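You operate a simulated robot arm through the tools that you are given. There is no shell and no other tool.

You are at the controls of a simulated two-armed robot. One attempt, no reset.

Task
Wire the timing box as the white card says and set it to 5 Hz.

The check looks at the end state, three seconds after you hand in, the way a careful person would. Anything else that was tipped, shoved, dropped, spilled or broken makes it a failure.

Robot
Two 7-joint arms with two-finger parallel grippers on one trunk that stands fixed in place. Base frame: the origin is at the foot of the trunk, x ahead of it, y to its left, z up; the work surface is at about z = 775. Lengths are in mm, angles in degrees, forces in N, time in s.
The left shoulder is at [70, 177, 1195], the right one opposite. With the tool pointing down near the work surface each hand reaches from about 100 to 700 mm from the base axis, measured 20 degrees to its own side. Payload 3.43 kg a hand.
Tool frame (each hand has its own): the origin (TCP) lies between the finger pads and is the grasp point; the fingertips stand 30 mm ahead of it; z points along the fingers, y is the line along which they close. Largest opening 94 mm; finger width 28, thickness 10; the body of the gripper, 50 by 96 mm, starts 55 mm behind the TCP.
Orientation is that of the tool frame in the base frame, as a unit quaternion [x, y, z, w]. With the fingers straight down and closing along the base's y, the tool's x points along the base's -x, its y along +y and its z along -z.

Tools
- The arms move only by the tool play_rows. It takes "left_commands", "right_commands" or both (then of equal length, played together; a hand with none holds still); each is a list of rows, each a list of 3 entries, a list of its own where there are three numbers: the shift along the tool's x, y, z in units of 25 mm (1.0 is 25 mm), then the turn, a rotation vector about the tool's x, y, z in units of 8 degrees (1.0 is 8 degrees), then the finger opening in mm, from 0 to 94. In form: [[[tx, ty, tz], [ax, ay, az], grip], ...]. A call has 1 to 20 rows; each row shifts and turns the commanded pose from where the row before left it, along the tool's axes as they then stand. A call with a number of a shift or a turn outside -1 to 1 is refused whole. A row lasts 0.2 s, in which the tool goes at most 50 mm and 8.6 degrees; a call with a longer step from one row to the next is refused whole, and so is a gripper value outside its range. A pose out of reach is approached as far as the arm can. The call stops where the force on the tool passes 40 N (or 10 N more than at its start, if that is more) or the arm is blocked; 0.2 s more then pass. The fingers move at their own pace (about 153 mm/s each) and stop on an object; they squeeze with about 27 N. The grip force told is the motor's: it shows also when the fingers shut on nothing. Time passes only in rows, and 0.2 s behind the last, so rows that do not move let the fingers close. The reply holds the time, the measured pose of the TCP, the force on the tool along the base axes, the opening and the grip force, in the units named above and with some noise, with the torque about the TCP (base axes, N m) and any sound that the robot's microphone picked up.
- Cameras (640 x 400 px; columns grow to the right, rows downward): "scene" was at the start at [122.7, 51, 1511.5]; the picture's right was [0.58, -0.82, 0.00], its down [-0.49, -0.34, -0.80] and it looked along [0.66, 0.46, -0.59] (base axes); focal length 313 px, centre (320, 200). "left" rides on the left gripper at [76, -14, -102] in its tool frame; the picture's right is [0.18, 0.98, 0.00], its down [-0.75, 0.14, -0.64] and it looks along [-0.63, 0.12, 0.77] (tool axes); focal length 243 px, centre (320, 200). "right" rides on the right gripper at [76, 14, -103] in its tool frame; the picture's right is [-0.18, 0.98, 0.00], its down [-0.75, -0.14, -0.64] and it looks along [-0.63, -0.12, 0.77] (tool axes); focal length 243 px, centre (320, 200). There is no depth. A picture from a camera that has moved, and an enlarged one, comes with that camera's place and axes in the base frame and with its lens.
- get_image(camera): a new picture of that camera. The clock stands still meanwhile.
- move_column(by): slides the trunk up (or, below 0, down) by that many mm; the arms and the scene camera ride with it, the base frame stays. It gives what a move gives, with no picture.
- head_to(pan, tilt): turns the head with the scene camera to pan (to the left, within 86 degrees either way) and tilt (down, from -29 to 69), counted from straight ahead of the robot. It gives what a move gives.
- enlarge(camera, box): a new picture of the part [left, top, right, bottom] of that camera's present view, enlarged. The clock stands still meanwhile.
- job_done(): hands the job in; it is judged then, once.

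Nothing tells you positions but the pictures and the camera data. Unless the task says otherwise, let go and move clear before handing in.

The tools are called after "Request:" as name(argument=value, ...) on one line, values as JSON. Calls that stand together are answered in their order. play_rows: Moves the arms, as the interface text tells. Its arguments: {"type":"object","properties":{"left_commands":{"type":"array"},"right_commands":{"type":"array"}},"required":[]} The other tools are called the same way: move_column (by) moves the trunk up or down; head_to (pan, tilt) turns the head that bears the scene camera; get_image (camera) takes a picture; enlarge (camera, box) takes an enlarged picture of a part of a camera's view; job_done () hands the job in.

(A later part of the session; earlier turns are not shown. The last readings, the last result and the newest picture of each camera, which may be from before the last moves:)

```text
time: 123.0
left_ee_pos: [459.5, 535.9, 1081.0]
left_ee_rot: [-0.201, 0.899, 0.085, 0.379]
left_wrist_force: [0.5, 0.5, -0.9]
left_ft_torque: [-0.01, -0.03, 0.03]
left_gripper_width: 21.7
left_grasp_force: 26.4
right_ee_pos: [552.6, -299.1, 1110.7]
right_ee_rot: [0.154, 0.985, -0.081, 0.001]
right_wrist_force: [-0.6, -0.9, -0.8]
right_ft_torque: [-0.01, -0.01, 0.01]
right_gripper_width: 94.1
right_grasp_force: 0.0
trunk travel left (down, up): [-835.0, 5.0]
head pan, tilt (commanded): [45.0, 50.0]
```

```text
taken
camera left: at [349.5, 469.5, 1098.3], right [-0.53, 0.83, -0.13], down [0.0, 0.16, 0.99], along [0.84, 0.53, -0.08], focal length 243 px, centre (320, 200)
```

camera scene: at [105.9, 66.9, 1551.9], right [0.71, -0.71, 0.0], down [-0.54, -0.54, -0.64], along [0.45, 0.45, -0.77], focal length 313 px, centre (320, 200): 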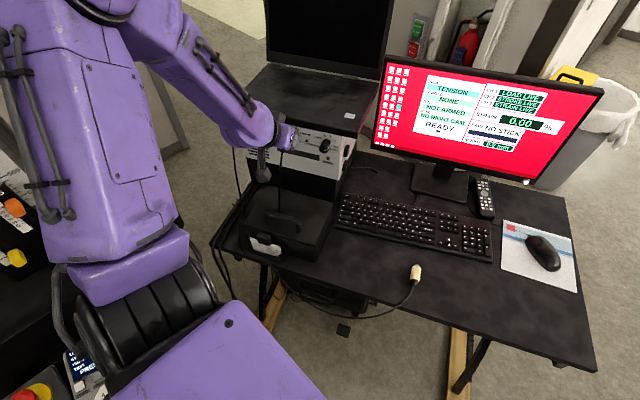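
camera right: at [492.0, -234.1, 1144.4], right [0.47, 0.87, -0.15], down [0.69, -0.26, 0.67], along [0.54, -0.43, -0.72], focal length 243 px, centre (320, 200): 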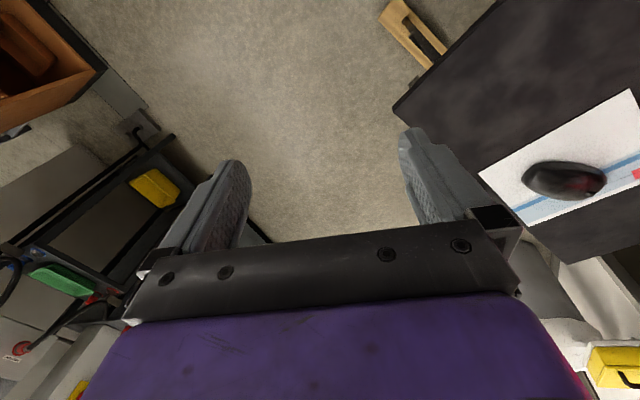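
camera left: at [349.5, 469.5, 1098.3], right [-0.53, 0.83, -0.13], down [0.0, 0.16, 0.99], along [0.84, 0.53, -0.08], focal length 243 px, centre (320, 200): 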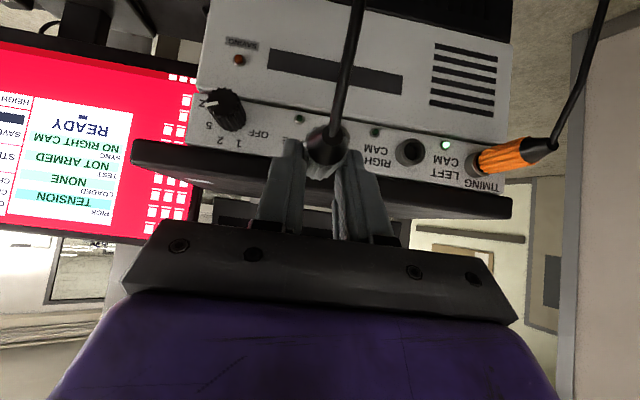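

LEFT stays lit. I continue left until the grey plug faces the RIGHT CAM jack.

Request:
play_rows(left_commands=[[[0, 0.72, 0], [0, 0, 0], 12], [[0, 0.72, 0], [0, 0, 0], 12], [[0, 0.72, 0], [0, 0, 0], 12], [[0, 0.72, 0], [0, 0, 0], 12], [[0, 0.72, 0], [0, 0, 0], 12], [[0, 0, 0], [0, 0, 0], 12]])

Request:
play_rows(left_commands=[[[0.11, 0, 0.64], [0, 0, 0], 12], [[0.11, 0, 0.64], [0, 0, 0], 12], [[0.11, 0, 0.64], [0, 0, 0], 12], [[0, 0, 0], [0, 0, 0], 12]])

Request:
enlarge(camera="left", box=[280, 145, 360, 195])

Request:
enlarge(camera="scene", box=[245, 112, 285, 137])

Request:
enlarge(camera="left", box=[220, 70, 420, 195])

```text
time: 124.3
left_ee_pos: [419.0, 616.3, 1082.3]
left_ee_rot: [-0.201, 0.9, 0.085, 0.378]
left_wrist_force: [0.5, 0.4, -1.3]
left_ft_torque: [0.03, -0.01, 0.03]
left_gripper_width: 21.9
left_grasp_force: 26.7
right_ee_pos: [552.5, -299.6, 1110.0]
right_ee_rot: [0.154, 0.985, -0.081, 0.001]
right_wrist_force: [0.0, 0.3, 0.9]
right_ft_torque: [0.0, 0.01, -0.01]
right_gripper_width: 94.1
right_grasp_force: 0.1
trunk travel left (down, up): [-835.0, 5.0]
head pan, tilt (commanded): [45.0, 50.0]
```

```text
time: 125.3
left_ee_pos: [445.4, 628.7, 1042.9]
left_ee_rot: [-0.202, 0.899, 0.085, 0.38]
left_wrist_force: [-0.7, 0.1, -1.4]
left_ft_torque: [0.0, 0.0, -0.03]
left_gripper_width: 22.1
left_grasp_force: 26.7
right_ee_pos: [552.0, -299.5, 1110.1]
right_ee_rot: [0.154, 0.985, -0.081, 0.002]
right_wrist_force: [-0.1, 0.8, -0.1]
right_ft_torque: [0.0, -0.02, -0.01]
right_gripper_width: 94.1
right_grasp_force: 0.1
trunk travel left (down, up): [-835.0, 5.0]
head pan, tilt (commanded): [45.0, 50.0]
```

```text
8.00 times, centred on (320, 170) of left
camera zoom: at [337.1, 561.6, 1059.5], right [-0.53, 0.83, -0.13], down [0.0, 0.16, 0.99], along [0.84, 0.53, -0.08], focal length 1941 px, centre (320, 440)
```

zoom: 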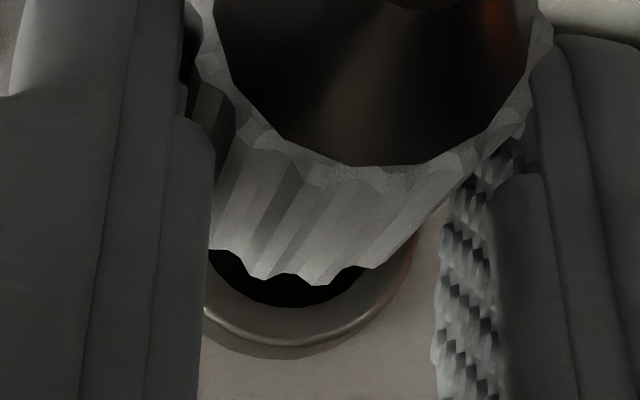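

```text
16.00 times, centred on (265, 124) of scene
camera zoom: at [105.6, 66.9, 1552.0], right [0.71, -0.71, 0.0], down [-0.54, -0.54, -0.64], along [0.45, 0.45, -0.77], focal length 5011 px, centre (1200, 1408)
```

zoom: 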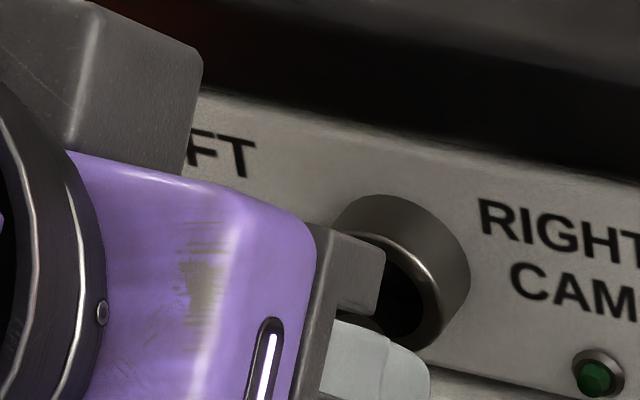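

```text
3.20 times, centred on (320, 132) of left
camera zoom: at [337.1, 561.6, 1059.5], right [-0.53, 0.83, -0.13], down [0.0, 0.16, 0.99], along [0.84, 0.53, -0.08], focal length 776 px, centre (320, 416)
```

zoom: 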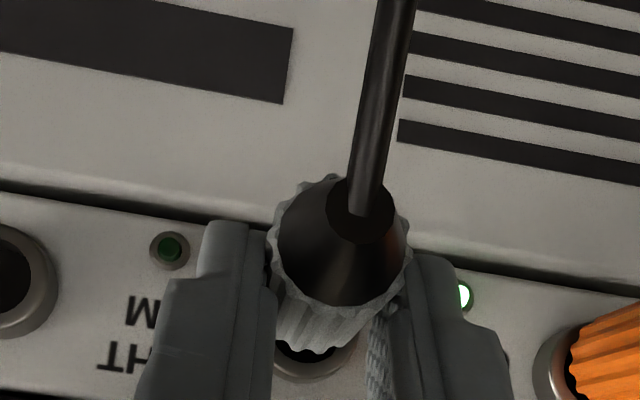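

Compared with the orange alignment, the grey plug needs about 2.4 mm more to the left; height is right. I correct and advance slowly.

Request:
play_rows(left_commands=[[[0, 0.096, 0], [0, 0, 0], 12], [[-0.1115, 0, 0.1147], [0, 0, 0], 12], [[-0.1115, 0, 0.1147], [0, 0, 0], 12], [[0, 0, 0], [0, 0, 0], 12]])

Request:
enlarge(camera="left", box=[280, 145, 360, 195])

Request:
enlarge(camera="scene", box=[245, 112, 285, 137])

```text
time: 126.3
left_ee_pos: [453.2, 633.1, 1041.0]
left_ee_rot: [-0.201, 0.9, 0.084, 0.378]
left_wrist_force: [-0.7, 0.2, 0.0]
left_ft_torque: [0.04, -0.01, -0.01]
left_gripper_width: 21.8
left_grasp_force: 26.8
right_ee_pos: [552.8, -299.5, 1109.9]
right_ee_rot: [0.155, 0.985, -0.082, 0.001]
right_wrist_force: [0.4, -0.6, 0.2]
right_ft_torque: [0.01, -0.02, -0.02]
right_gripper_width: 94.0
right_grasp_force: 0.0
trunk travel left (down, up): [-835.0, 5.0]
head pan, tilt (commanded): [45.0, 50.0]
```

```text
8.00 times, centred on (320, 170) of left
camera zoom: at [343.9, 567.3, 1059.3], right [-0.54, 0.83, -0.13], down [0.0, 0.16, 0.99], along [0.84, 0.53, -0.08], focal length 1941 px, centre (320, 440)
```

zoom: 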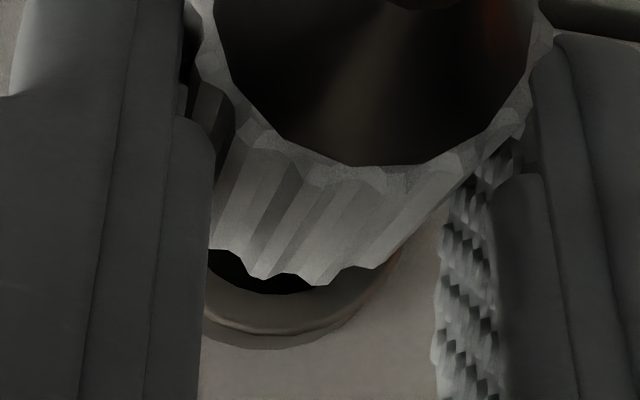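

```text
16.00 times, centred on (265, 124) of scene
camera zoom: at [105.8, 67.0, 1551.9], right [0.71, -0.71, 0.0], down [-0.54, -0.54, -0.64], along [0.45, 0.45, -0.77], focal length 5011 px, centre (1200, 1408)
```

zoom: 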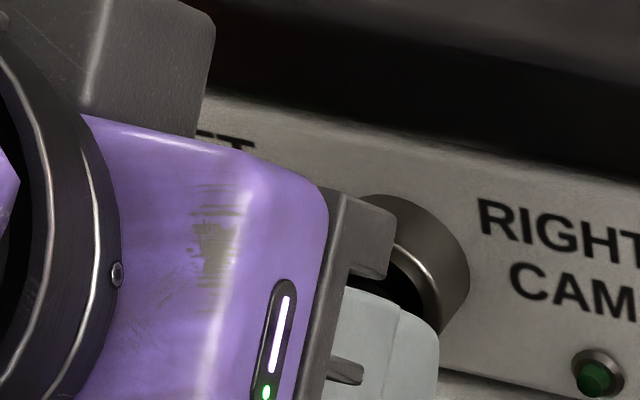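

Aligned now. Continuing forward.

Request:
play_rows(left_commands=[[[-0.1115, 0, 0.1147], [0, 0, 0], 12], [[-0.1115, 0, 0.1147], [0, 0, 0], 12], [[0, 0, 0], [0, 0, 0], 12]])

Request:
enlarge(camera="scene", box=[245, 112, 285, 137])

```text
time: 127.2
left_ee_pos: [458.4, 637.2, 1042.9]
left_ee_rot: [-0.201, 0.899, 0.085, 0.38]
left_wrist_force: [-2.8, -3.2, 0.6]
left_ft_torque: [-0.05, 0.06, -0.07]
left_gripper_width: 21.9
left_grasp_force: 26.9
right_ee_pos: [552.6, -300.7, 1110.5]
right_ee_rot: [0.154, 0.985, -0.081, 0.001]
right_wrist_force: [0.6, -0.3, -0.9]
right_ft_torque: [0.03, 0.01, -0.04]
right_gripper_width: 94.2
right_grasp_force: 0.1
trunk travel left (down, up): [-835.0, 5.0]
head pan, tilt (commanded): [45.0, 50.0]
```

```text
16.00 times, centred on (265, 124) of scene
camera zoom: at [104.8, 65.9, 1552.1], right [0.71, -0.71, 0.0], down [-0.54, -0.54, -0.64], along [0.45, 0.46, -0.77], focal length 5011 px, centre (1200, 1408)
```

zoom: 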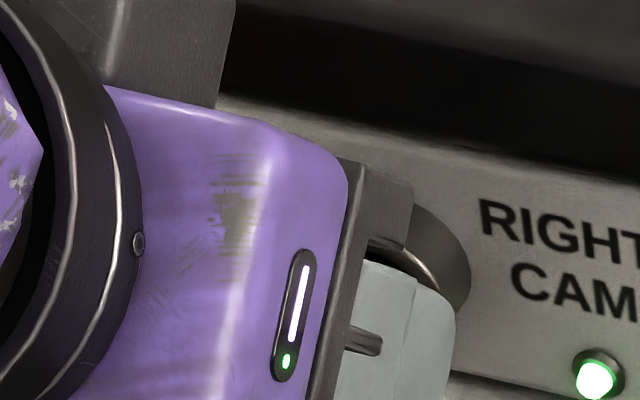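

RIGHT CAM lamp lit. A few more millimetres to seat it.

Request:
play_rows(left_commands=[[[-0.084, 0, 0.086], [0, 0, 0], 12], [[-0.084, 0, 0.086], [0, 0, 0], 12]])

Request:
get_image(camera="scene")

Request:
enlarge(camera="left", box=[220, 70, 420, 195])

```text
time: 127.8
left_ee_pos: [459.9, 638.5, 1043.3]
left_ee_rot: [-0.201, 0.9, 0.085, 0.378]
left_wrist_force: [-20.2, -13.1, -4.1]
left_ft_torque: [-0.36, 0.51, -0.1]
left_gripper_width: 22.6
left_grasp_force: 26.9
right_ee_pos: [548.2, -301.8, 1111.5]
right_ee_rot: [0.155, 0.985, -0.08, 0.004]
right_wrist_force: [0.0, 0.2, 0.1]
right_ft_torque: [-0.01, 0.0, 0.01]
right_gripper_width: 93.9
right_grasp_force: 0.1
trunk travel left (down, up): [-835.0, 5.0]
head pan, tilt (commanded): [45.0, 50.0]
```

```text
taken
camera scene: at [99.7, 64.0, 1552.3], right [0.71, -0.71, 0.0], down [-0.54, -0.54, -0.65], along [0.46, 0.46, -0.76], focal length 313 px, centre (320, 200)
```

scene: 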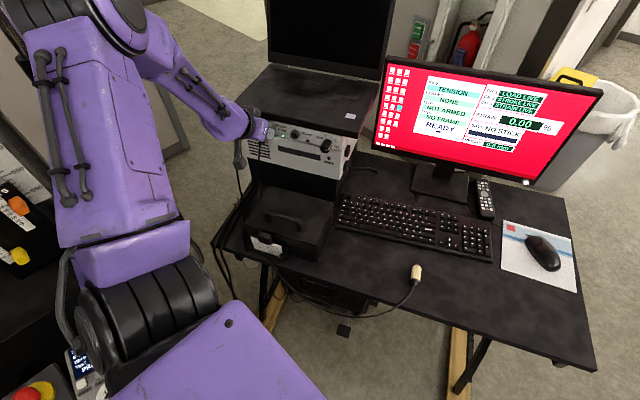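

```text
3.20 times, centred on (320, 132) of left
camera zoom: at [351.0, 571.2, 1059.9], right [-0.54, 0.83, -0.13], down [0.0, 0.16, 0.99], along [0.84, 0.53, -0.09], focal length 776 px, centre (320, 416)
```

zoom: 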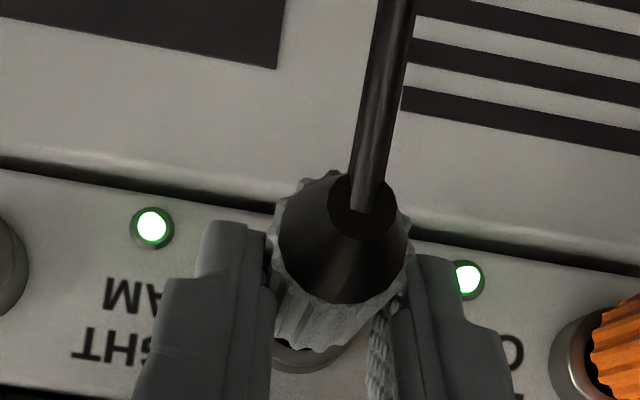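

Monitor now says NO FRAME, so RIGHT is accepted. I release and withdraw.

Request:
play_rows(left_commands=[[[0.028, 0, -0.0285], [0, 0, 0], 26], [[0, 0, 0], [0, 0, 0], 36], [[0, 0, 0], [0, 0, 0], 46], [[0, 0, 0], [0, 0, 0], 46], [[0, 0, -0.4], [0, 0, 0], 48], [[0, 0, -0.8], [0, 0, 0], 50], [[0, 0, -0.8], [0, 0, 0], 50], [[0, 0, -0.6], [0, 0, 0], 50]])

Request:
get_image(camera="left")

Request:
get_image(camera="scene")

```text
time: 129.6
left_ee_pos: [422.6, 618.9, 1087.0]
left_ee_rot: [-0.201, 0.9, 0.084, 0.378]
left_wrist_force: [-0.2, -0.7, -0.9]
left_ft_torque: [0.01, -0.01, -0.03]
left_gripper_width: 50.1
left_grasp_force: 0.1
right_ee_pos: [552.7, -299.5, 1109.4]
right_ee_rot: [0.154, 0.985, -0.08, 0.001]
right_wrist_force: [-0.6, -0.6, 0.0]
right_ft_torque: [0.01, -0.02, 0.02]
right_gripper_width: 93.9
right_grasp_force: 0.1
trunk travel left (down, up): [-835.0, 5.0]
head pan, tilt (commanded): [45.0, 50.0]
```

```text
taken
camera left: at [313.8, 552.2, 1104.8], right [-0.54, 0.83, -0.13], down [0.0, 0.16, 0.99], along [0.84, 0.53, -0.08], focal length 243 px, centre (320, 200)
```

left: 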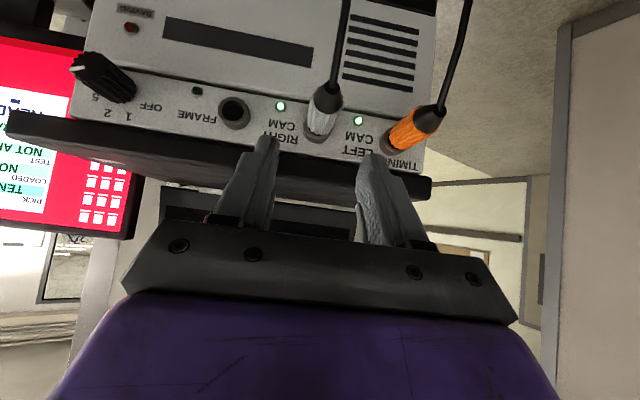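

```text
taken
camera scene: at [106.3, 65.7, 1551.9], right [0.71, -0.71, 0.0], down [-0.54, -0.54, -0.64], along [0.45, 0.46, -0.77], focal length 313 px, centre (320, 200)
```

scene: 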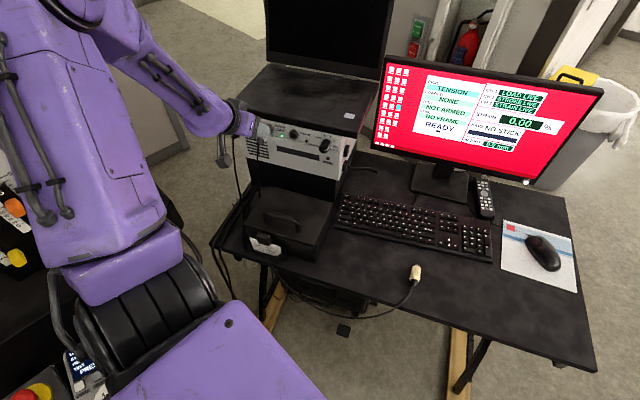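

Both lamps stay lit. Now for the cream plug: back right, then down by the path that was smooth before.

Request:
play_rows(left_commands=[[[0, -0.75, 0], [0, 0, 0], 60], [[0, -0.75, 0], [0, 0, 0], 60], [[0, -0.75, 0], [0, 0, 0], 60], [[0, -0.75, 0], [0, 0, 0], 60], [[0, -0.75, 0], [0, 0, 0], 60], [[0, -0.75, 0], [0, 0, 0], 60], [[0, -0.75, 0], [0, 0, 0], 60], [[0, -0.75, 0], [0, 0, 0], 60]])

Request:
play_rows(left_commands=[[[0, -0.7, 0], [0, 0, 0], 60], [[0, -0.7, 0], [0, 0, 0], 60], [[0, -0.7, 0], [0, 0, 0], 60], [[-0.04, -0.6, 0.2], [0, 0, 0], 60], [[-0.04, -0.6, 0.2], [0, 0, 0], 60], [[-0.04, -0.6, 0.2], [0, 0, 0], 60], [[0, 0, 0], [0, 0, 0], 60]])

Request:
get_image(camera="scene")

```text
time: 131.3
left_ee_pos: [485.3, 482.8, 1087.0]
left_ee_rot: [-0.2, 0.9, 0.085, 0.379]
left_wrist_force: [0.2, -0.2, -0.1]
left_ft_torque: [-0.02, 0.01, 0.03]
left_gripper_width: 59.7
left_grasp_force: 0.0
right_ee_pos: [552.4, -301.8, 1109.9]
right_ee_rot: [0.155, 0.985, -0.08, 0.001]
right_wrist_force: [-1.1, -0.3, -0.2]
right_ft_torque: [-0.02, 0.03, 0.06]
right_gripper_width: 94.0
right_grasp_force: 0.2
trunk travel left (down, up): [-835.0, 5.0]
head pan, tilt (commanded): [45.0, 50.0]
```

```text
time: 132.9
left_ee_pos: [538.1, 401.2, 1078.1]
left_ee_rot: [-0.201, 0.899, 0.085, 0.379]
left_wrist_force: [-0.8, 0.3, -0.3]
left_ft_torque: [-0.02, -0.01, 0.04]
left_gripper_width: 59.9
left_grasp_force: 0.1
right_ee_pos: [552.8, -298.8, 1109.9]
right_ee_rot: [0.154, 0.985, -0.082, 0.002]
right_wrist_force: [-0.2, 0.5, -0.5]
right_ft_torque: [0.03, 0.01, 0.04]
right_gripper_width: 93.6
right_grasp_force: 0.0
trunk travel left (down, up): [-835.0, 5.0]
head pan, tilt (commanded): [45.0, 50.0]
```

```text
taken
camera scene: at [105.8, 67.0, 1551.9], right [0.71, -0.71, 0.0], down [-0.54, -0.54, -0.64], along [0.45, 0.45, -0.77], focal length 313 px, centre (320, 200)
```

scene: 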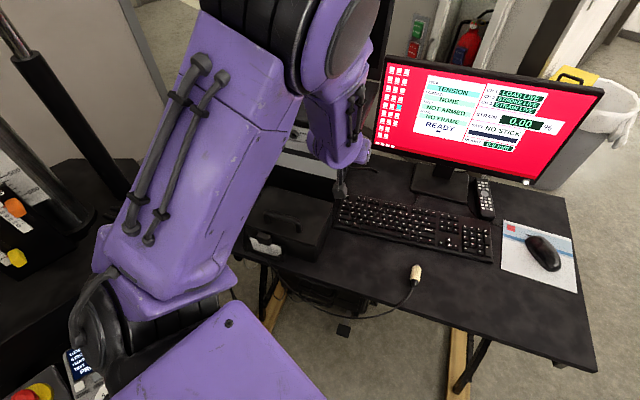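

Request:
play_rows(left_commands=[[[0.498, -0.394, 0.332], [0, 0, 0], 60], [[0.498, -0.394, 0.332], [0, 0, 0], 60], [[0.498, -0.394, 0.332], [0, 0, 0], 60], [[0.498, -0.394, 0.332], [0, 0, 0], 60], [[0.498, -0.394, 0.332], [0, 0, 0], 60]])

Request:
play_rows(left_commands=[[[0.498, -0.394, 0.332], [0, 0, 0], 60], [[0.498, -0.394, 0.332], [0, 0, 0], 60], [[0.498, -0.394, 0.332], [0, 0, 0], 60], [[0.498, -0.394, 0.332], [0, 0, 0], 60], [[0.498, -0.394, 0.332], [0, 0, 0], 60]])

Request:
play_rows(left_commands=[[[0.498, -0.394, 0.332], [0, 0, 0], 60], [[0.498, -0.394, 0.332], [0, 0, 0], 60], [[0.498, -0.394, 0.332], [0, 0, 0], 60], [[0.498, -0.394, 0.332], [0, 0, 0], 60], [[0, -0.5, 0], [0, 0, 0], 60]])

Request:
get_image(camera="scene")

```text
time: 134.2
left_ee_pos: [549.2, 350.5, 1005.2]
left_ee_rot: [-0.201, 0.899, 0.085, 0.379]
left_wrist_force: [-0.6, -0.6, 0.3]
left_ft_torque: [0.0, -0.01, -0.02]
left_gripper_width: 60.0
left_grasp_force: 0.0
right_ee_pos: [552.4, -300.3, 1111.8]
right_ee_rot: [0.154, 0.985, -0.082, 0.0]
right_wrist_force: [-0.2, 0.7, -0.5]
right_ft_torque: [-0.04, 0.02, -0.02]
right_gripper_width: 93.9
right_grasp_force: 0.1
trunk travel left (down, up): [-835.0, 5.0]
head pan, tilt (commanded): [45.0, 50.0]
```

```text
time: 135.3
left_ee_pos: [556.6, 301.0, 931.4]
left_ee_rot: [-0.201, 0.899, 0.085, 0.379]
left_wrist_force: [-1.0, 0.2, -0.3]
left_ft_torque: [0.02, -0.04, 0.03]
left_gripper_width: 60.2
left_grasp_force: 0.0
right_ee_pos: [552.5, -301.1, 1109.5]
right_ee_rot: [0.154, 0.985, -0.081, 0.001]
right_wrist_force: [0.4, -0.2, -0.4]
right_ft_torque: [-0.01, 0.02, -0.01]
right_gripper_width: 93.7
right_grasp_force: 0.0
trunk travel left (down, up): [-835.0, 5.0]
head pan, tilt (commanded): [45.0, 50.0]
```

```text
time: 136.6
left_ee_pos: [568.7, 247.8, 874.0]
left_ee_rot: [-0.201, 0.9, 0.084, 0.379]
left_wrist_force: [-0.8, 0.1, -0.3]
left_ft_torque: [0.01, 0.05, 0.02]
left_gripper_width: 60.1
left_grasp_force: 0.0
right_ee_pos: [553.0, -299.3, 1110.5]
right_ee_rot: [0.155, 0.985, -0.081, 0.001]
right_wrist_force: [0.0, -0.3, 0.0]
right_ft_torque: [0.01, 0.0, -0.01]
right_gripper_width: 93.9
right_grasp_force: 0.1
trunk travel left (down, up): [-835.0, 5.0]
head pan, tilt (commanded): [45.0, 50.0]
```

```text
taken
camera scene: at [106.0, 66.1, 1552.0], right [0.71, -0.71, 0.0], down [-0.54, -0.54, -0.64], along [0.45, 0.45, -0.77], focal length 313 px, centre (320, 200)
```

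scene: 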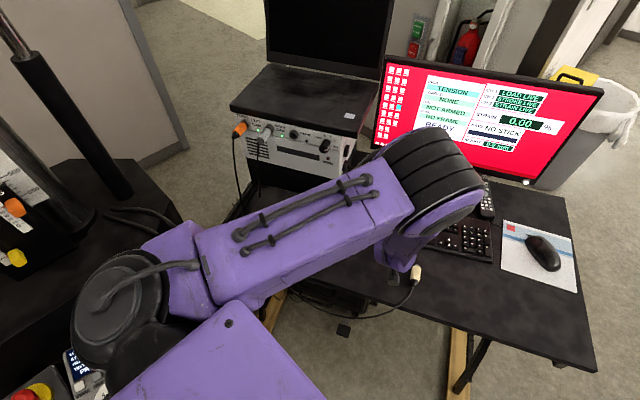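

Request:
play_rows(left_commands=[[[0, -0.737, 0], [0, 0, 0], 60], [[0, -0.737, 0], [0, 0, 0], 60], [[0, -0.737, 0], [0, 0, 0], 60], [[0, -0.737, 0], [0, 0, 0], 60], [[0, 0, 0], [0, 0, 0], 60]])

Request:
play_rows(left_commands=[[[0.595, 0, -0.612], [0, 0, 0], 60], [[0.595, 0, -0.612], [0, 0, 0], 60], [[0.595, 0, -0.612], [0, 0, 0], 60], [[0, 0, 0], [0, 0, 0], 60]])

Request:
get_image(camera="left")

Request:
get_image(camera="scene")

```text
time: 137.8
left_ee_pos: [599.9, 180.8, 873.0]
left_ee_rot: [-0.201, 0.899, 0.085, 0.379]
left_wrist_force: [1.1, -0.6, 0.5]
left_ft_torque: [0.02, -0.01, 0.05]
left_gripper_width: 59.9
left_grasp_force: 0.0
right_ee_pos: [553.1, -300.0, 1109.7]
right_ee_rot: [0.155, 0.984, -0.082, 0.002]
right_wrist_force: [-0.3, 0.8, 0.3]
right_ft_torque: [-0.01, 0.02, 0.0]
right_gripper_width: 94.1
right_grasp_force: 0.1
trunk travel left (down, up): [-835.0, 5.0]
head pan, tilt (commanded): [45.0, 50.0]
```

```text
time: 138.8
left_ee_pos: [541.5, 154.7, 874.2]
left_ee_rot: [-0.201, 0.9, 0.084, 0.379]
left_wrist_force: [0.2, -0.1, 0.2]
left_ft_torque: [0.0, 0.0, -0.01]
left_gripper_width: 60.0
left_grasp_force: 0.1
right_ee_pos: [553.1, -298.9, 1109.7]
right_ee_rot: [0.155, 0.985, -0.082, 0.001]
right_wrist_force: [-0.6, -0.6, -0.2]
right_ft_torque: [-0.04, 0.0, -0.01]
right_gripper_width: 94.1
right_grasp_force: 0.0
trunk travel left (down, up): [-835.0, 5.0]
head pan, tilt (commanded): [45.0, 50.0]
```

```text
taken
camera left: at [431.4, 89.2, 891.4], right [-0.54, 0.83, -0.13], down [0.0, 0.16, 0.99], along [0.84, 0.53, -0.08], focal length 243 px, centre (320, 200)
```

left: 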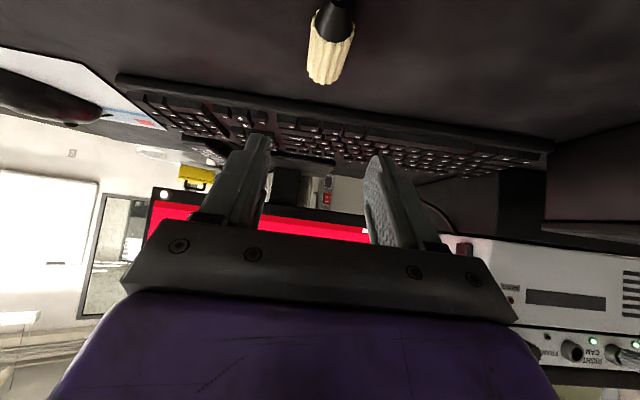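

```text
taken
camera scene: at [106.1, 66.4, 1551.9], right [0.71, -0.71, 0.0], down [-0.54, -0.54, -0.64], along [0.45, 0.45, -0.77], focal length 313 px, centre (320, 200)
```

scene: 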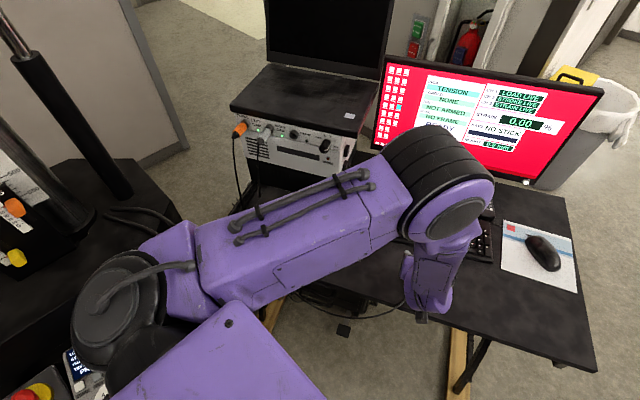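

Cream is centred. Descending in two steps.

Request:
play_rows(left_commands=[[[0.473, -0.02, 0.46], [0, 0, 0], 60], [[0.473, -0.02, 0.46], [0, 0, 0], 60], [[0.473, -0.02, 0.46], [0, 0, 0], 60], [[0, 0, 0], [0, 0, 0], 60]])

Request:
get_image(camera="left")

```text
time: 139.8
left_ee_pos: [542.3, 152.6, 823.6]
left_ee_rot: [-0.202, 0.899, 0.085, 0.378]
left_wrist_force: [0.2, -0.6, -0.2]
left_ft_torque: [0.01, 0.01, 0.03]
left_gripper_width: 59.9
left_grasp_force: 0.0
right_ee_pos: [552.3, -300.0, 1110.1]
right_ee_rot: [0.155, 0.985, -0.081, 0.002]
right_wrist_force: [-0.5, 0.0, -0.6]
right_ft_torque: [-0.01, -0.01, -0.01]
right_gripper_width: 93.8
right_grasp_force: 0.2
trunk travel left (down, up): [-835.0, 5.0]
head pan, tilt (commanded): [45.0, 50.0]
```

```text
taken
camera left: at [433.8, 86.8, 841.4], right [-0.53, 0.83, -0.13], down [0.0, 0.16, 0.99], along [0.84, 0.53, -0.08], focal length 243 px, centre (320, 200)
```

left: 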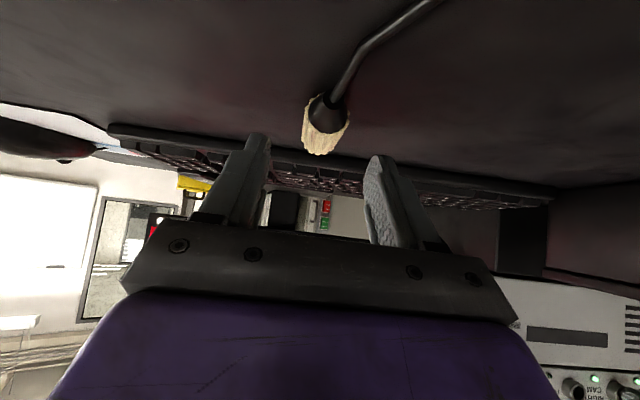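

Request:
play_rows(left_commands=[[[0.236, 0.01, 0.229], [0, 0, 0], 60], [[0.236, 0.01, 0.229], [0, 0, 0], 60], [[0, 0, 0], [0, 0, 0], 12], [[0, 0, 0], [0, 0, 0], 12], [[0, 0, 0], [0, 0, 0], 12]])

Request:
enlarge(camera="left", box=[220, 70, 420, 195])

```text
time: 140.9
left_ee_pos: [542.8, 155.1, 809.2]
left_ee_rot: [-0.201, 0.899, 0.085, 0.379]
left_wrist_force: [-0.9, -0.3, 1.1]
left_ft_torque: [-0.01, 0.06, -0.01]
left_gripper_width: 22.3
left_grasp_force: 27.0
right_ee_pos: [553.1, -300.2, 1110.5]
right_ee_rot: [0.154, 0.985, -0.082, 0.002]
right_wrist_force: [-0.5, -0.6, 0.5]
right_ft_torque: [0.0, -0.05, 0.02]
right_gripper_width: 93.8
right_grasp_force: 0.1
trunk travel left (down, up): [-835.0, 5.0]
head pan, tilt (commanded): [45.0, 50.0]
```

```text
3.20 times, centred on (320, 132) of left
camera zoom: at [433.4, 87.9, 825.5], right [-0.54, 0.83, -0.13], down [0.0, 0.16, 0.99], along [0.84, 0.53, -0.08], focal length 776 px, centre (320, 416)
```

zoom: 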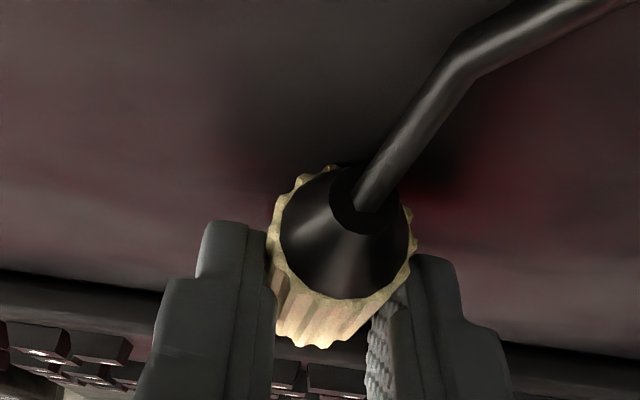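

Cream held. Lift and return along the same path, slowly.

Request:
play_rows(left_commands=[[[-0.23, 0, -0.222], [0, 0, 0], 12], [[-0.455, 0, -0.443], [0, 0, 0], 12], [[-0.455, 0, -0.443], [0, 0, 0], 12], [[-0.455, 0, -0.443], [0, 0, 0], 12], [[-0.23, 0, -0.222], [0, 0, 0], 12], [[0, 0, 0], [0, 0, 0], 12]])

Request:
enlarge(camera="left", box=[220, 70, 420, 195])

Request:
play_rows(left_commands=[[[-0.595, 0, 0.612], [0, 0, 0], 12], [[-0.595, 0, 0.612], [0, 0, 0], 12], [[-0.595, 0, 0.612], [0, 0, 0], 12], [[0, 0.7, 0], [0, 0, 0], 12], [[0, 0.7, 0], [0, 0, 0], 12], [[0, 0.7, 0], [0, 0, 0], 12], [[0, 0.7, 0], [0, 0, 0], 12]])

Request:
get_image(camera="scene")

```text
time: 142.3
left_ee_pos: [543.5, 153.2, 872.2]
left_ee_rot: [-0.201, 0.9, 0.084, 0.379]
left_wrist_force: [0.1, 0.6, 0.2]
left_ft_torque: [0.04, 0.0, 0.01]
left_gripper_width: 22.2
left_grasp_force: 26.8
right_ee_pos: [552.8, -299.8, 1109.8]
right_ee_rot: [0.155, 0.985, -0.081, 0.0]
right_wrist_force: [0.4, 0.3, 0.2]
right_ft_torque: [0.01, 0.01, 0.0]
right_gripper_width: 93.9
right_grasp_force: 0.1
trunk travel left (down, up): [-835.0, 5.0]
head pan, tilt (commanded): [45.0, 50.0]
```

```text
3.20 times, centred on (320, 132) of left
camera zoom: at [433.9, 88.2, 889.3], right [-0.54, 0.83, -0.13], down [0.0, 0.16, 0.99], along [0.84, 0.53, -0.08], focal length 776 px, centre (320, 416)
```

zoom: 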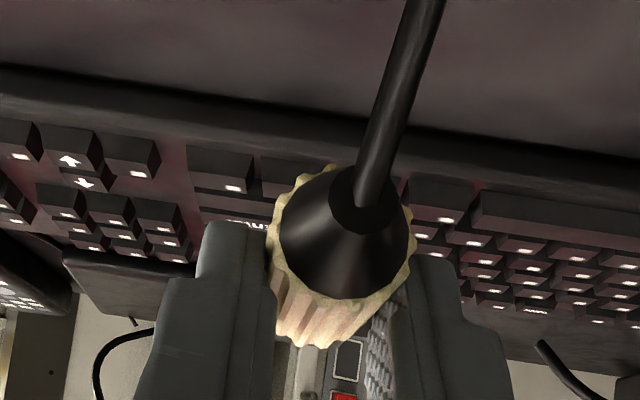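

```text
time: 143.9
left_ee_pos: [569.8, 245.2, 871.1]
left_ee_rot: [-0.202, 0.9, 0.084, 0.378]
left_wrist_force: [0.0, -0.5, -0.7]
left_ft_torque: [-0.01, -0.04, 0.0]
left_gripper_width: 22.2
left_grasp_force: 26.4
right_ee_pos: [553.2, -299.9, 1109.8]
right_ee_rot: [0.154, 0.985, -0.082, 0.001]
right_wrist_force: [0.4, 0.1, -0.3]
right_ft_torque: [-0.01, -0.02, -0.01]
right_gripper_width: 93.8
right_grasp_force: 0.0
trunk travel left (down, up): [-835.0, 5.0]
head pan, tilt (commanded): [45.0, 50.0]
```

```text
taken
camera scene: at [105.7, 67.5, 1551.9], right [0.71, -0.71, 0.0], down [-0.54, -0.54, -0.64], along [0.45, 0.45, -0.77], focal length 313 px, centre (320, 200)
```

scene: 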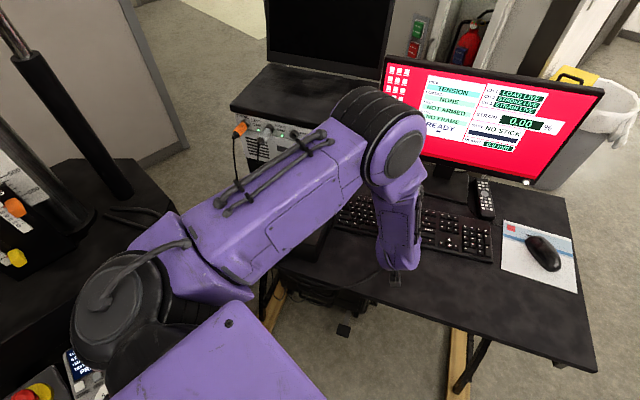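

Request:
play_rows(left_commands=[[[-0.543, 0.4, -0.388], [0, 0, 0], 12], [[-0.543, 0.4, -0.388], [0, 0, 0], 12], [[-0.543, 0.4, -0.388], [0, 0, 0], 12], [[-0.543, 0.4, -0.388], [0, 0, 0], 12]])

Request:
play_rows(left_commands=[[[-0.543, 0.37, -0.388], [0, 0, 0], 12], [[-0.543, 0.37, -0.388], [0, 0, 0], 12], [[-0.543, 0.37, -0.388], [0, 0, 0], 12], [[-0.543, 0.37, -0.388], [0, 0, 0], 12]])

Request:
play_rows(left_commands=[[[-0.543, 0.37, -0.388], [0, 0, 0], 12], [[-0.543, 0.37, -0.388], [0, 0, 0], 12], [[-0.543, 0.37, -0.388], [0, 0, 0], 12], [[-0.5, 0.37, -0.6], [0, 0, 0], 12], [[0, 0.5, -0.4], [0, 0, 0], 12]])

Request:
get_image(camera="left")

```text
time: 144.9
left_ee_pos: [561.0, 285.3, 936.9]
left_ee_rot: [-0.201, 0.9, 0.084, 0.378]
left_wrist_force: [0.3, 0.1, -0.6]
left_ft_torque: [0.02, 0.0, 0.0]
left_gripper_width: 22.1
left_grasp_force: 27.3
right_ee_pos: [553.2, -299.0, 1111.0]
right_ee_rot: [0.153, 0.985, -0.082, 0.001]
right_wrist_force: [-0.2, -0.3, 0.6]
right_ft_torque: [0.0, 0.0, 0.01]
right_gripper_width: 94.1
right_grasp_force: 0.0
trunk travel left (down, up): [-835.0, 5.0]
head pan, tilt (commanded): [45.0, 50.0]
```

```text
time: 145.9
left_ee_pos: [554.6, 323.4, 1003.6]
left_ee_rot: [-0.201, 0.899, 0.085, 0.379]
left_wrist_force: [0.0, 0.0, -0.5]
left_ft_torque: [0.0, -0.01, -0.01]
left_gripper_width: 22.0
left_grasp_force: 27.2
right_ee_pos: [552.2, -300.9, 1111.3]
right_ee_rot: [0.155, 0.985, -0.082, 0.002]
right_wrist_force: [-0.6, 0.4, -0.7]
right_ft_torque: [0.01, -0.01, 0.01]
right_gripper_width: 94.2
right_grasp_force: 0.0
trunk travel left (down, up): [-835.0, 5.0]
head pan, tilt (commanded): [45.0, 50.0]
```

```text
time: 147.2
left_ee_pos: [531.1, 368.0, 1080.3]
left_ee_rot: [-0.202, 0.899, 0.084, 0.379]
left_wrist_force: [0.0, 0.4, 0.4]
left_ft_torque: [0.01, 0.01, -0.02]
left_gripper_width: 22.1
left_grasp_force: 27.1
right_ee_pos: [552.7, -300.1, 1111.2]
right_ee_rot: [0.154, 0.985, -0.082, 0.001]
right_wrist_force: [-0.3, 1.0, 0.2]
right_ft_torque: [-0.01, -0.01, 0.0]
right_gripper_width: 94.3
right_grasp_force: 0.1
trunk travel left (down, up): [-835.0, 5.0]
head pan, tilt (commanded): [45.0, 50.0]
```

```text
taken
camera left: at [423.1, 301.5, 1097.2], right [-0.53, 0.83, -0.13], down [0.0, 0.16, 0.99], along [0.84, 0.53, -0.08], focal length 243 px, centre (320, 200)
```

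left: 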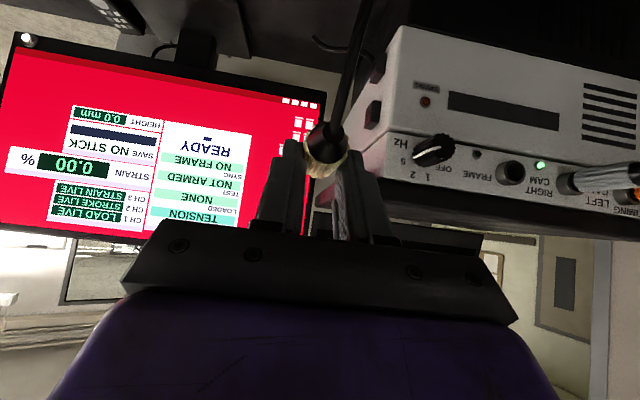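

Request:
play_rows(left_commands=[[[0, 0.6, 0], [0, 0, 0], 12], [[0, 0.6, 0], [0, 0, 0], 12], [[0, 0.7, 0], [0, 0, 0], 12], [[0, 0.7, 0], [0, 0, 0], 12], [[0, 0.7, 0], [0, 0, 0], 12], [[0, 0.7, 0], [0, 0, 0], 12]])

Request:
play_rows(left_commands=[[[0, 0.7, 0], [0, 0, 0], 12], [[0, 0.7, 0], [0, 0, 0], 12], [[0, 0.7, 0], [0, 0, 0], 12], [[0, 0.7, 0], [0, 0, 0], 12], [[0, 0.65, 0], [0, 0, 0], 12], [[0, 0.6, 0], [0, 0, 0], 12], [[0, 0, 0], [0, 0, 0], 12]])

Request:
get_image(camera="left")

Request:
get_image(camera="scene")

```text
time: 148.6
left_ee_pos: [489.2, 458.5, 1079.6]
left_ee_rot: [-0.2, 0.9, 0.084, 0.379]
left_wrist_force: [-0.5, -0.8, 0.2]
left_ft_torque: [-0.03, -0.01, 0.01]
left_gripper_width: 22.0
left_grasp_force: 27.2
right_ee_pos: [552.8, -299.3, 1111.1]
right_ee_rot: [0.154, 0.985, -0.081, 0.002]
right_wrist_force: [-0.6, -0.1, -0.5]
right_ft_torque: [-0.04, 0.03, -0.02]
right_gripper_width: 94.1
right_grasp_force: 0.1
trunk travel left (down, up): [-835.0, 5.0]
head pan, tilt (commanded): [45.0, 50.0]
```

```text
time: 150.2
left_ee_pos: [447.4, 549.5, 1078.8]
left_ee_rot: [-0.201, 0.9, 0.085, 0.378]
left_wrist_force: [0.4, -0.3, 0.1]
left_ft_torque: [0.0, -0.02, 0.01]
left_gripper_width: 21.9
left_grasp_force: 27.3
right_ee_pos: [553.5, -299.2, 1110.5]
right_ee_rot: [0.154, 0.985, -0.081, 0.002]
right_wrist_force: [0.0, -0.2, 0.7]
right_ft_torque: [0.0, -0.02, 0.04]
right_gripper_width: 93.7
right_grasp_force: 0.1
trunk travel left (down, up): [-835.0, 5.0]
head pan, tilt (commanded): [45.0, 50.0]
```

```text
taken
camera left: at [339.0, 482.6, 1096.2], right [-0.53, 0.83, -0.13], down [0.0, 0.16, 0.99], along [0.84, 0.53, -0.09], focal length 243 px, centre (320, 200)
```

left: 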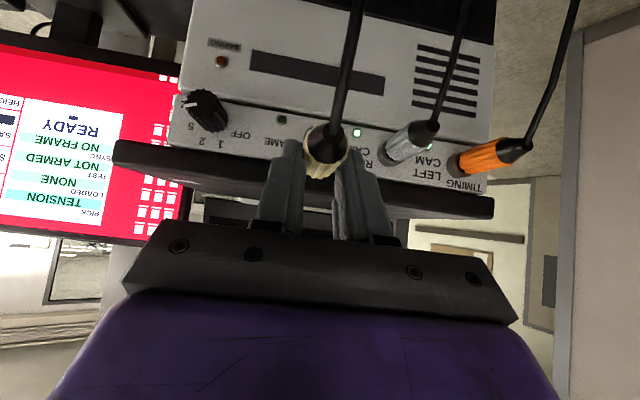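

```text
taken
camera scene: at [106.1, 66.5, 1551.9], right [0.71, -0.71, 0.0], down [-0.54, -0.54, -0.64], along [0.45, 0.45, -0.77], focal length 313 px, centre (320, 200)
```

scene: 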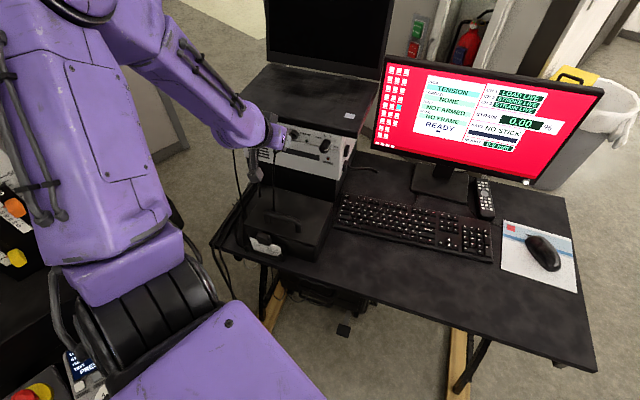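

FRAME is ahead. I lower to jack height and stop short for alignment.

Request:
play_rows(left_commands=[[[0.019, 0.029, 0.66], [0, 0, 0], 12], [[0.019, 0.029, 0.66], [0, 0, 0], 12], [[0.019, 0.029, 0.66], [0, 0, 0], 12], [[0, 0, 0], [0, 0, 0], 12]])

Request:
enlarge(camera="left", box=[280, 145, 360, 195])

Request:
enlarge(camera="left", box=[220, 70, 420, 195])

Request:
enlarge(camera="scene", box=[262, 115, 318, 150])

```text
time: 151.2
left_ee_pos: [478.2, 566.3, 1044.2]
left_ee_rot: [-0.201, 0.899, 0.085, 0.379]
left_wrist_force: [0.2, 0.2, 0.3]
left_ft_torque: [0.0, 0.0, 0.02]
left_gripper_width: 21.8
left_grasp_force: 27.1
right_ee_pos: [552.1, -298.3, 1110.7]
right_ee_rot: [0.155, 0.985, -0.082, 0.001]
right_wrist_force: [0.0, -0.1, 0.2]
right_ft_torque: [-0.03, -0.01, -0.02]
right_gripper_width: 94.1
right_grasp_force: 0.1
trunk travel left (down, up): [-835.0, 5.0]
head pan, tilt (commanded): [45.0, 50.0]
```

```text
8.00 times, centred on (320, 170) of left
camera zoom: at [369.4, 499.3, 1059.9], right [-0.53, 0.83, -0.13], down [0.0, 0.16, 0.99], along [0.84, 0.53, -0.08], focal length 1941 px, centre (320, 440)
```

zoom: 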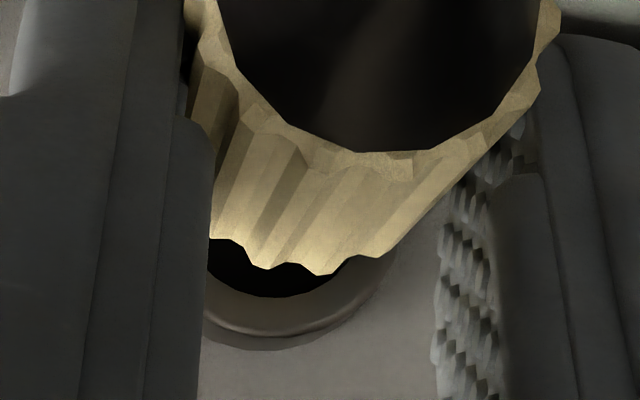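

```text
3.20 times, centred on (320, 132) of left
camera zoom: at [369.4, 499.3, 1059.9], right [-0.53, 0.83, -0.13], down [0.0, 0.16, 0.99], along [0.84, 0.53, -0.08], focal length 776 px, centre (320, 416)
```

zoom: 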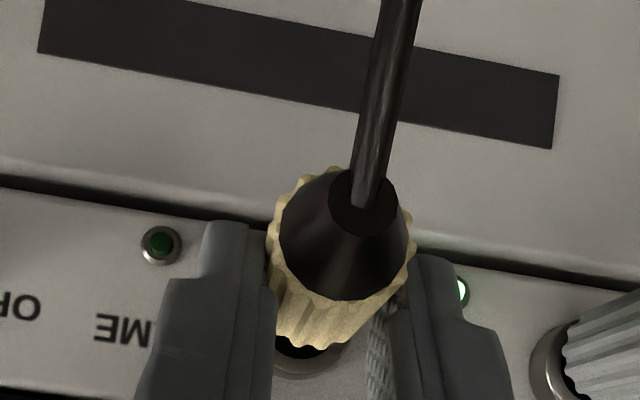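

```text
11.43 times, centred on (290, 132) of scene
camera zoom: at [105.6, 66.8, 1552.0], right [0.71, -0.71, 0.0], down [-0.54, -0.54, -0.64], along [0.45, 0.45, -0.77], focal length 3579 px, centre (663, 971)
```

zoom: 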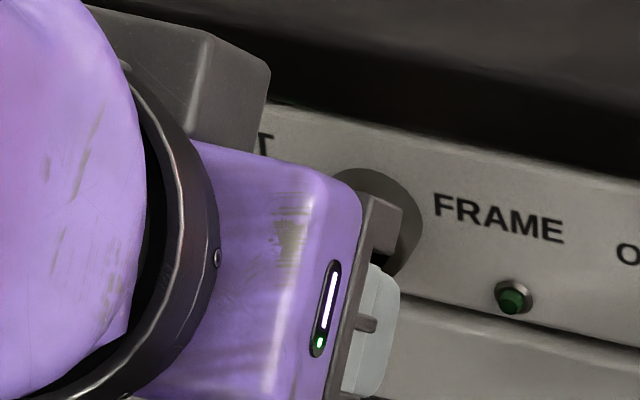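

Only about 0.9 mm to the left is needed. Correct and advance.

Request:
play_rows(left_commands=[[[0, 0.036, 0], [0, 0, 0], 12], [[-0.1115, 0, 0.1147], [0, 0, 0], 12], [[-0.1115, 0, 0.1147], [0, 0, 0], 12], [[0, 0, 0], [0, 0, 0], 12]])

Request:
enlarge(camera="left", box=[280, 145, 360, 195])

```text
time: 152.2
left_ee_pos: [485.7, 571.5, 1042.8]
left_ee_rot: [-0.201, 0.9, 0.085, 0.378]
left_wrist_force: [0.4, 0.7, -0.3]
left_ft_torque: [0.0, 0.01, -0.01]
left_gripper_width: 21.9
left_grasp_force: 27.5
right_ee_pos: [552.0, -298.5, 1110.1]
right_ee_rot: [0.154, 0.985, -0.081, 0.001]
right_wrist_force: [0.9, 0.0, 0.6]
right_ft_torque: [0.0, 0.0, -0.01]
right_gripper_width: 94.0
right_grasp_force: 0.1
trunk travel left (down, up): [-835.0, 5.0]
head pan, tilt (commanded): [45.0, 50.0]
```

```text
8.00 times, centred on (320, 170) of left
camera zoom: at [377.1, 504.3, 1060.3], right [-0.53, 0.83, -0.13], down [0.0, 0.16, 0.99], along [0.84, 0.53, -0.08], focal length 1941 px, centre (320, 440)
```

zoom: 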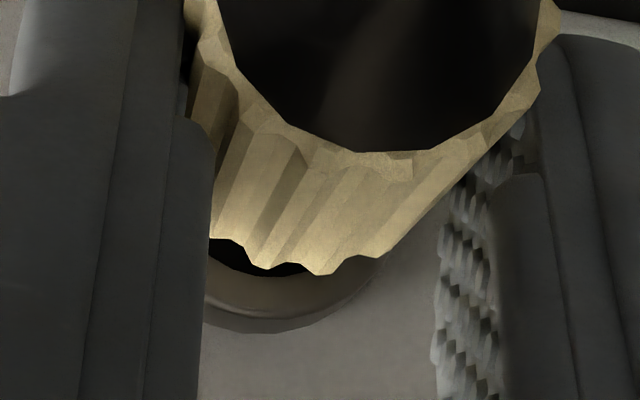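

Request:
play_rows(left_commands=[[[-0.1115, 0, 0.1147], [0, 0, 0], 12], [[-0.1115, 0, 0.1147], [0, 0, 0], 12], [[0, 0, 0], [0, 0, 0], 12]])

Request:
enlarge(camera="left", box=[220, 70, 420, 195])

```text
time: 152.9
left_ee_pos: [492.0, 572.8, 1043.9]
left_ee_rot: [-0.201, 0.9, 0.084, 0.378]
left_wrist_force: [-6.6, -5.7, -2.8]
left_ft_torque: [-0.13, 0.21, -0.01]
left_gripper_width: 22.2
left_grasp_force: 26.7
right_ee_pos: [552.0, -300.9, 1110.2]
right_ee_rot: [0.155, 0.985, -0.08, 0.002]
right_wrist_force: [0.5, 0.2, 0.3]
right_ft_torque: [0.04, -0.03, -0.02]
right_gripper_width: 94.1
right_grasp_force: 0.1
trunk travel left (down, up): [-835.0, 5.0]
head pan, tilt (commanded): [45.0, 50.0]
```

```text
3.20 times, centred on (320, 132) of left
camera zoom: at [382.5, 506.7, 1060.9], right [-0.53, 0.83, -0.13], down [0.0, 0.16, 0.99], along [0.84, 0.53, -0.09], focal length 776 px, centre (320, 416)
```

zoom: 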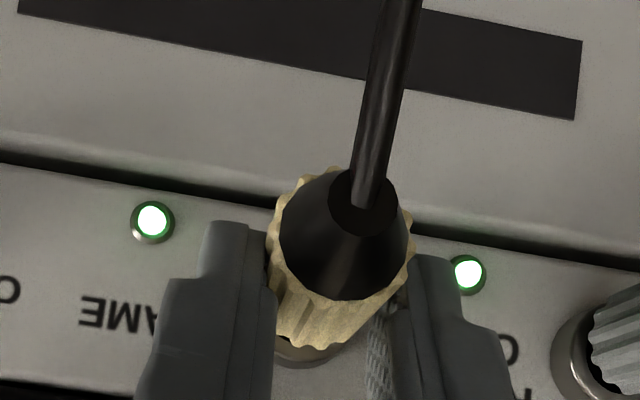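

FRAME lamp lit. A little more push to seat it as with the others, then check the monitor.

Request:
play_rows(left_commands=[[[-0.084, 0, 0.086], [0, 0, 0], 12], [[-0.056, 0, 0.057], [0, 0, 0], 12]])

Request:
get_image(camera="scene")

Request:
enlarge(camera="scene", box=[370, 40, 610, 190])

```text
time: 153.6
left_ee_pos: [492.6, 574.4, 1044.4]
left_ee_rot: [-0.202, 0.9, 0.085, 0.377]
left_wrist_force: [-20.8, -13.0, -6.9]
left_ft_torque: [-0.36, 0.53, -0.06]
left_gripper_width: 22.7
left_grasp_force: 26.9
right_ee_pos: [550.0, -301.5, 1111.2]
right_ee_rot: [0.155, 0.985, -0.08, 0.002]
right_wrist_force: [0.5, 0.4, 0.1]
right_ft_torque: [0.02, 0.02, -0.01]
right_gripper_width: 94.0
right_grasp_force: 0.0
trunk travel left (down, up): [-835.0, 5.0]
head pan, tilt (commanded): [45.0, 50.0]
```

```text
taken
camera scene: at [101.4, 64.3, 1552.2], right [0.71, -0.71, 0.0], down [-0.54, -0.54, -0.65], along [0.46, 0.46, -0.76], focal length 313 px, centre (320, 200)
```

scene: 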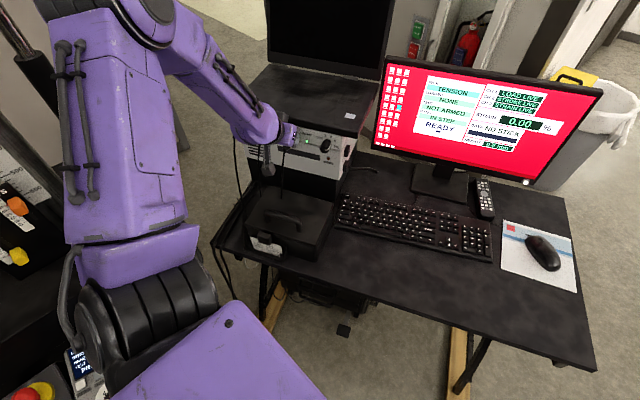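

```text
2.67 times, centred on (490, 115) of scene
camera zoom: at [101.4, 64.3, 1552.2], right [0.71, -0.71, 0.0], down [-0.54, -0.54, -0.65], along [0.46, 0.46, -0.76], focal length 835 px, centre (-133, 427)
```

zoom: 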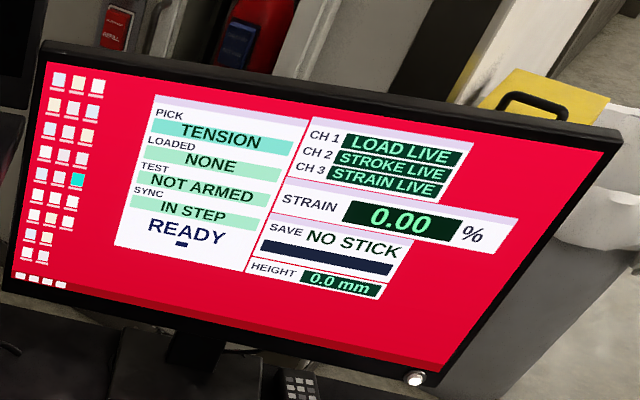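

The monitor reads SYNC IN STEP: wiring and rate accepted. I release the cream plug and withdraw.

Request:
play_rows(left_commands=[[[0.028, 0, -0.0285], [0, 0, 0], 26], [[0, 0, 0], [0, 0, 0], 36], [[0, 0, 0], [0, 0, 0], 46], [[0, 0, 0], [0, 0, 0], 46], [[0, 0, -0.4], [0, 0, 0], 48], [[0, 0, -0.7], [0, 0, 0], 50], [[0, 0, -0.7], [0, 0, 0], 50], [[0, 0, -0.6], [0, 0, 0], 50]])

Request:
get_image(camera="left")

Request:
get_image(camera="scene")

```text
time: 155.3
left_ee_pos: [456.2, 557.4, 1086.3]
left_ee_rot: [-0.201, 0.899, 0.085, 0.379]
left_wrist_force: [-0.7, -0.4, -0.1]
left_ft_torque: [0.01, 0.03, 0.01]
left_gripper_width: 49.9
left_grasp_force: 0.0
right_ee_pos: [550.5, -298.6, 1111.1]
right_ee_rot: [0.153, 0.985, -0.082, 0.002]
right_wrist_force: [0.5, 0.1, 0.3]
right_ft_torque: [0.01, 0.01, 0.0]
right_gripper_width: 93.9
right_grasp_force: 0.1
trunk travel left (down, up): [-835.0, 5.0]
head pan, tilt (commanded): [45.0, 50.0]
```

```text
taken
camera left: at [347.5, 490.3, 1103.7], right [-0.53, 0.83, -0.13], down [0.0, 0.16, 0.99], along [0.84, 0.53, -0.08], focal length 243 px, centre (320, 200)
```

left: 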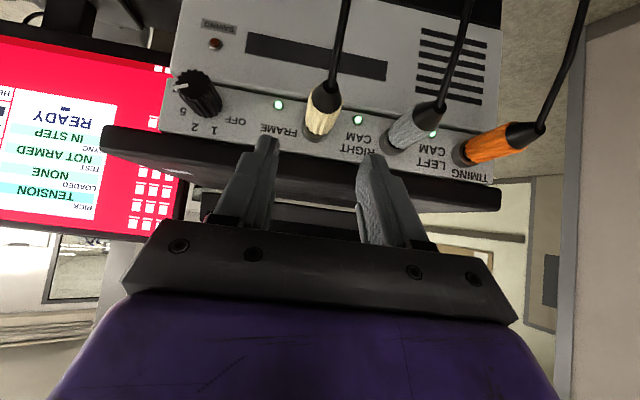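

```text
taken
camera scene: at [104.0, 66.8, 1552.1], right [0.71, -0.71, 0.0], down [-0.54, -0.54, -0.64], along [0.46, 0.45, -0.77], focal length 313 px, centre (320, 200)
```

scene: 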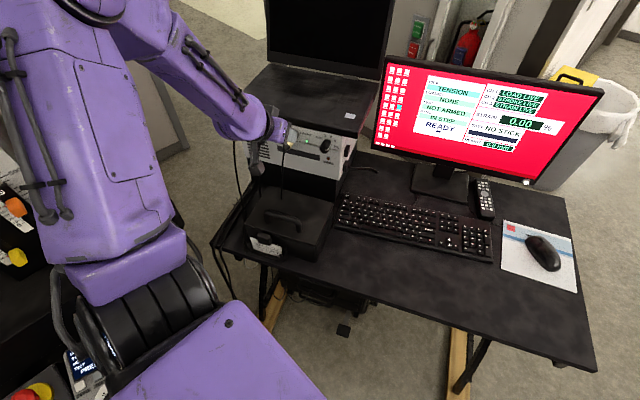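

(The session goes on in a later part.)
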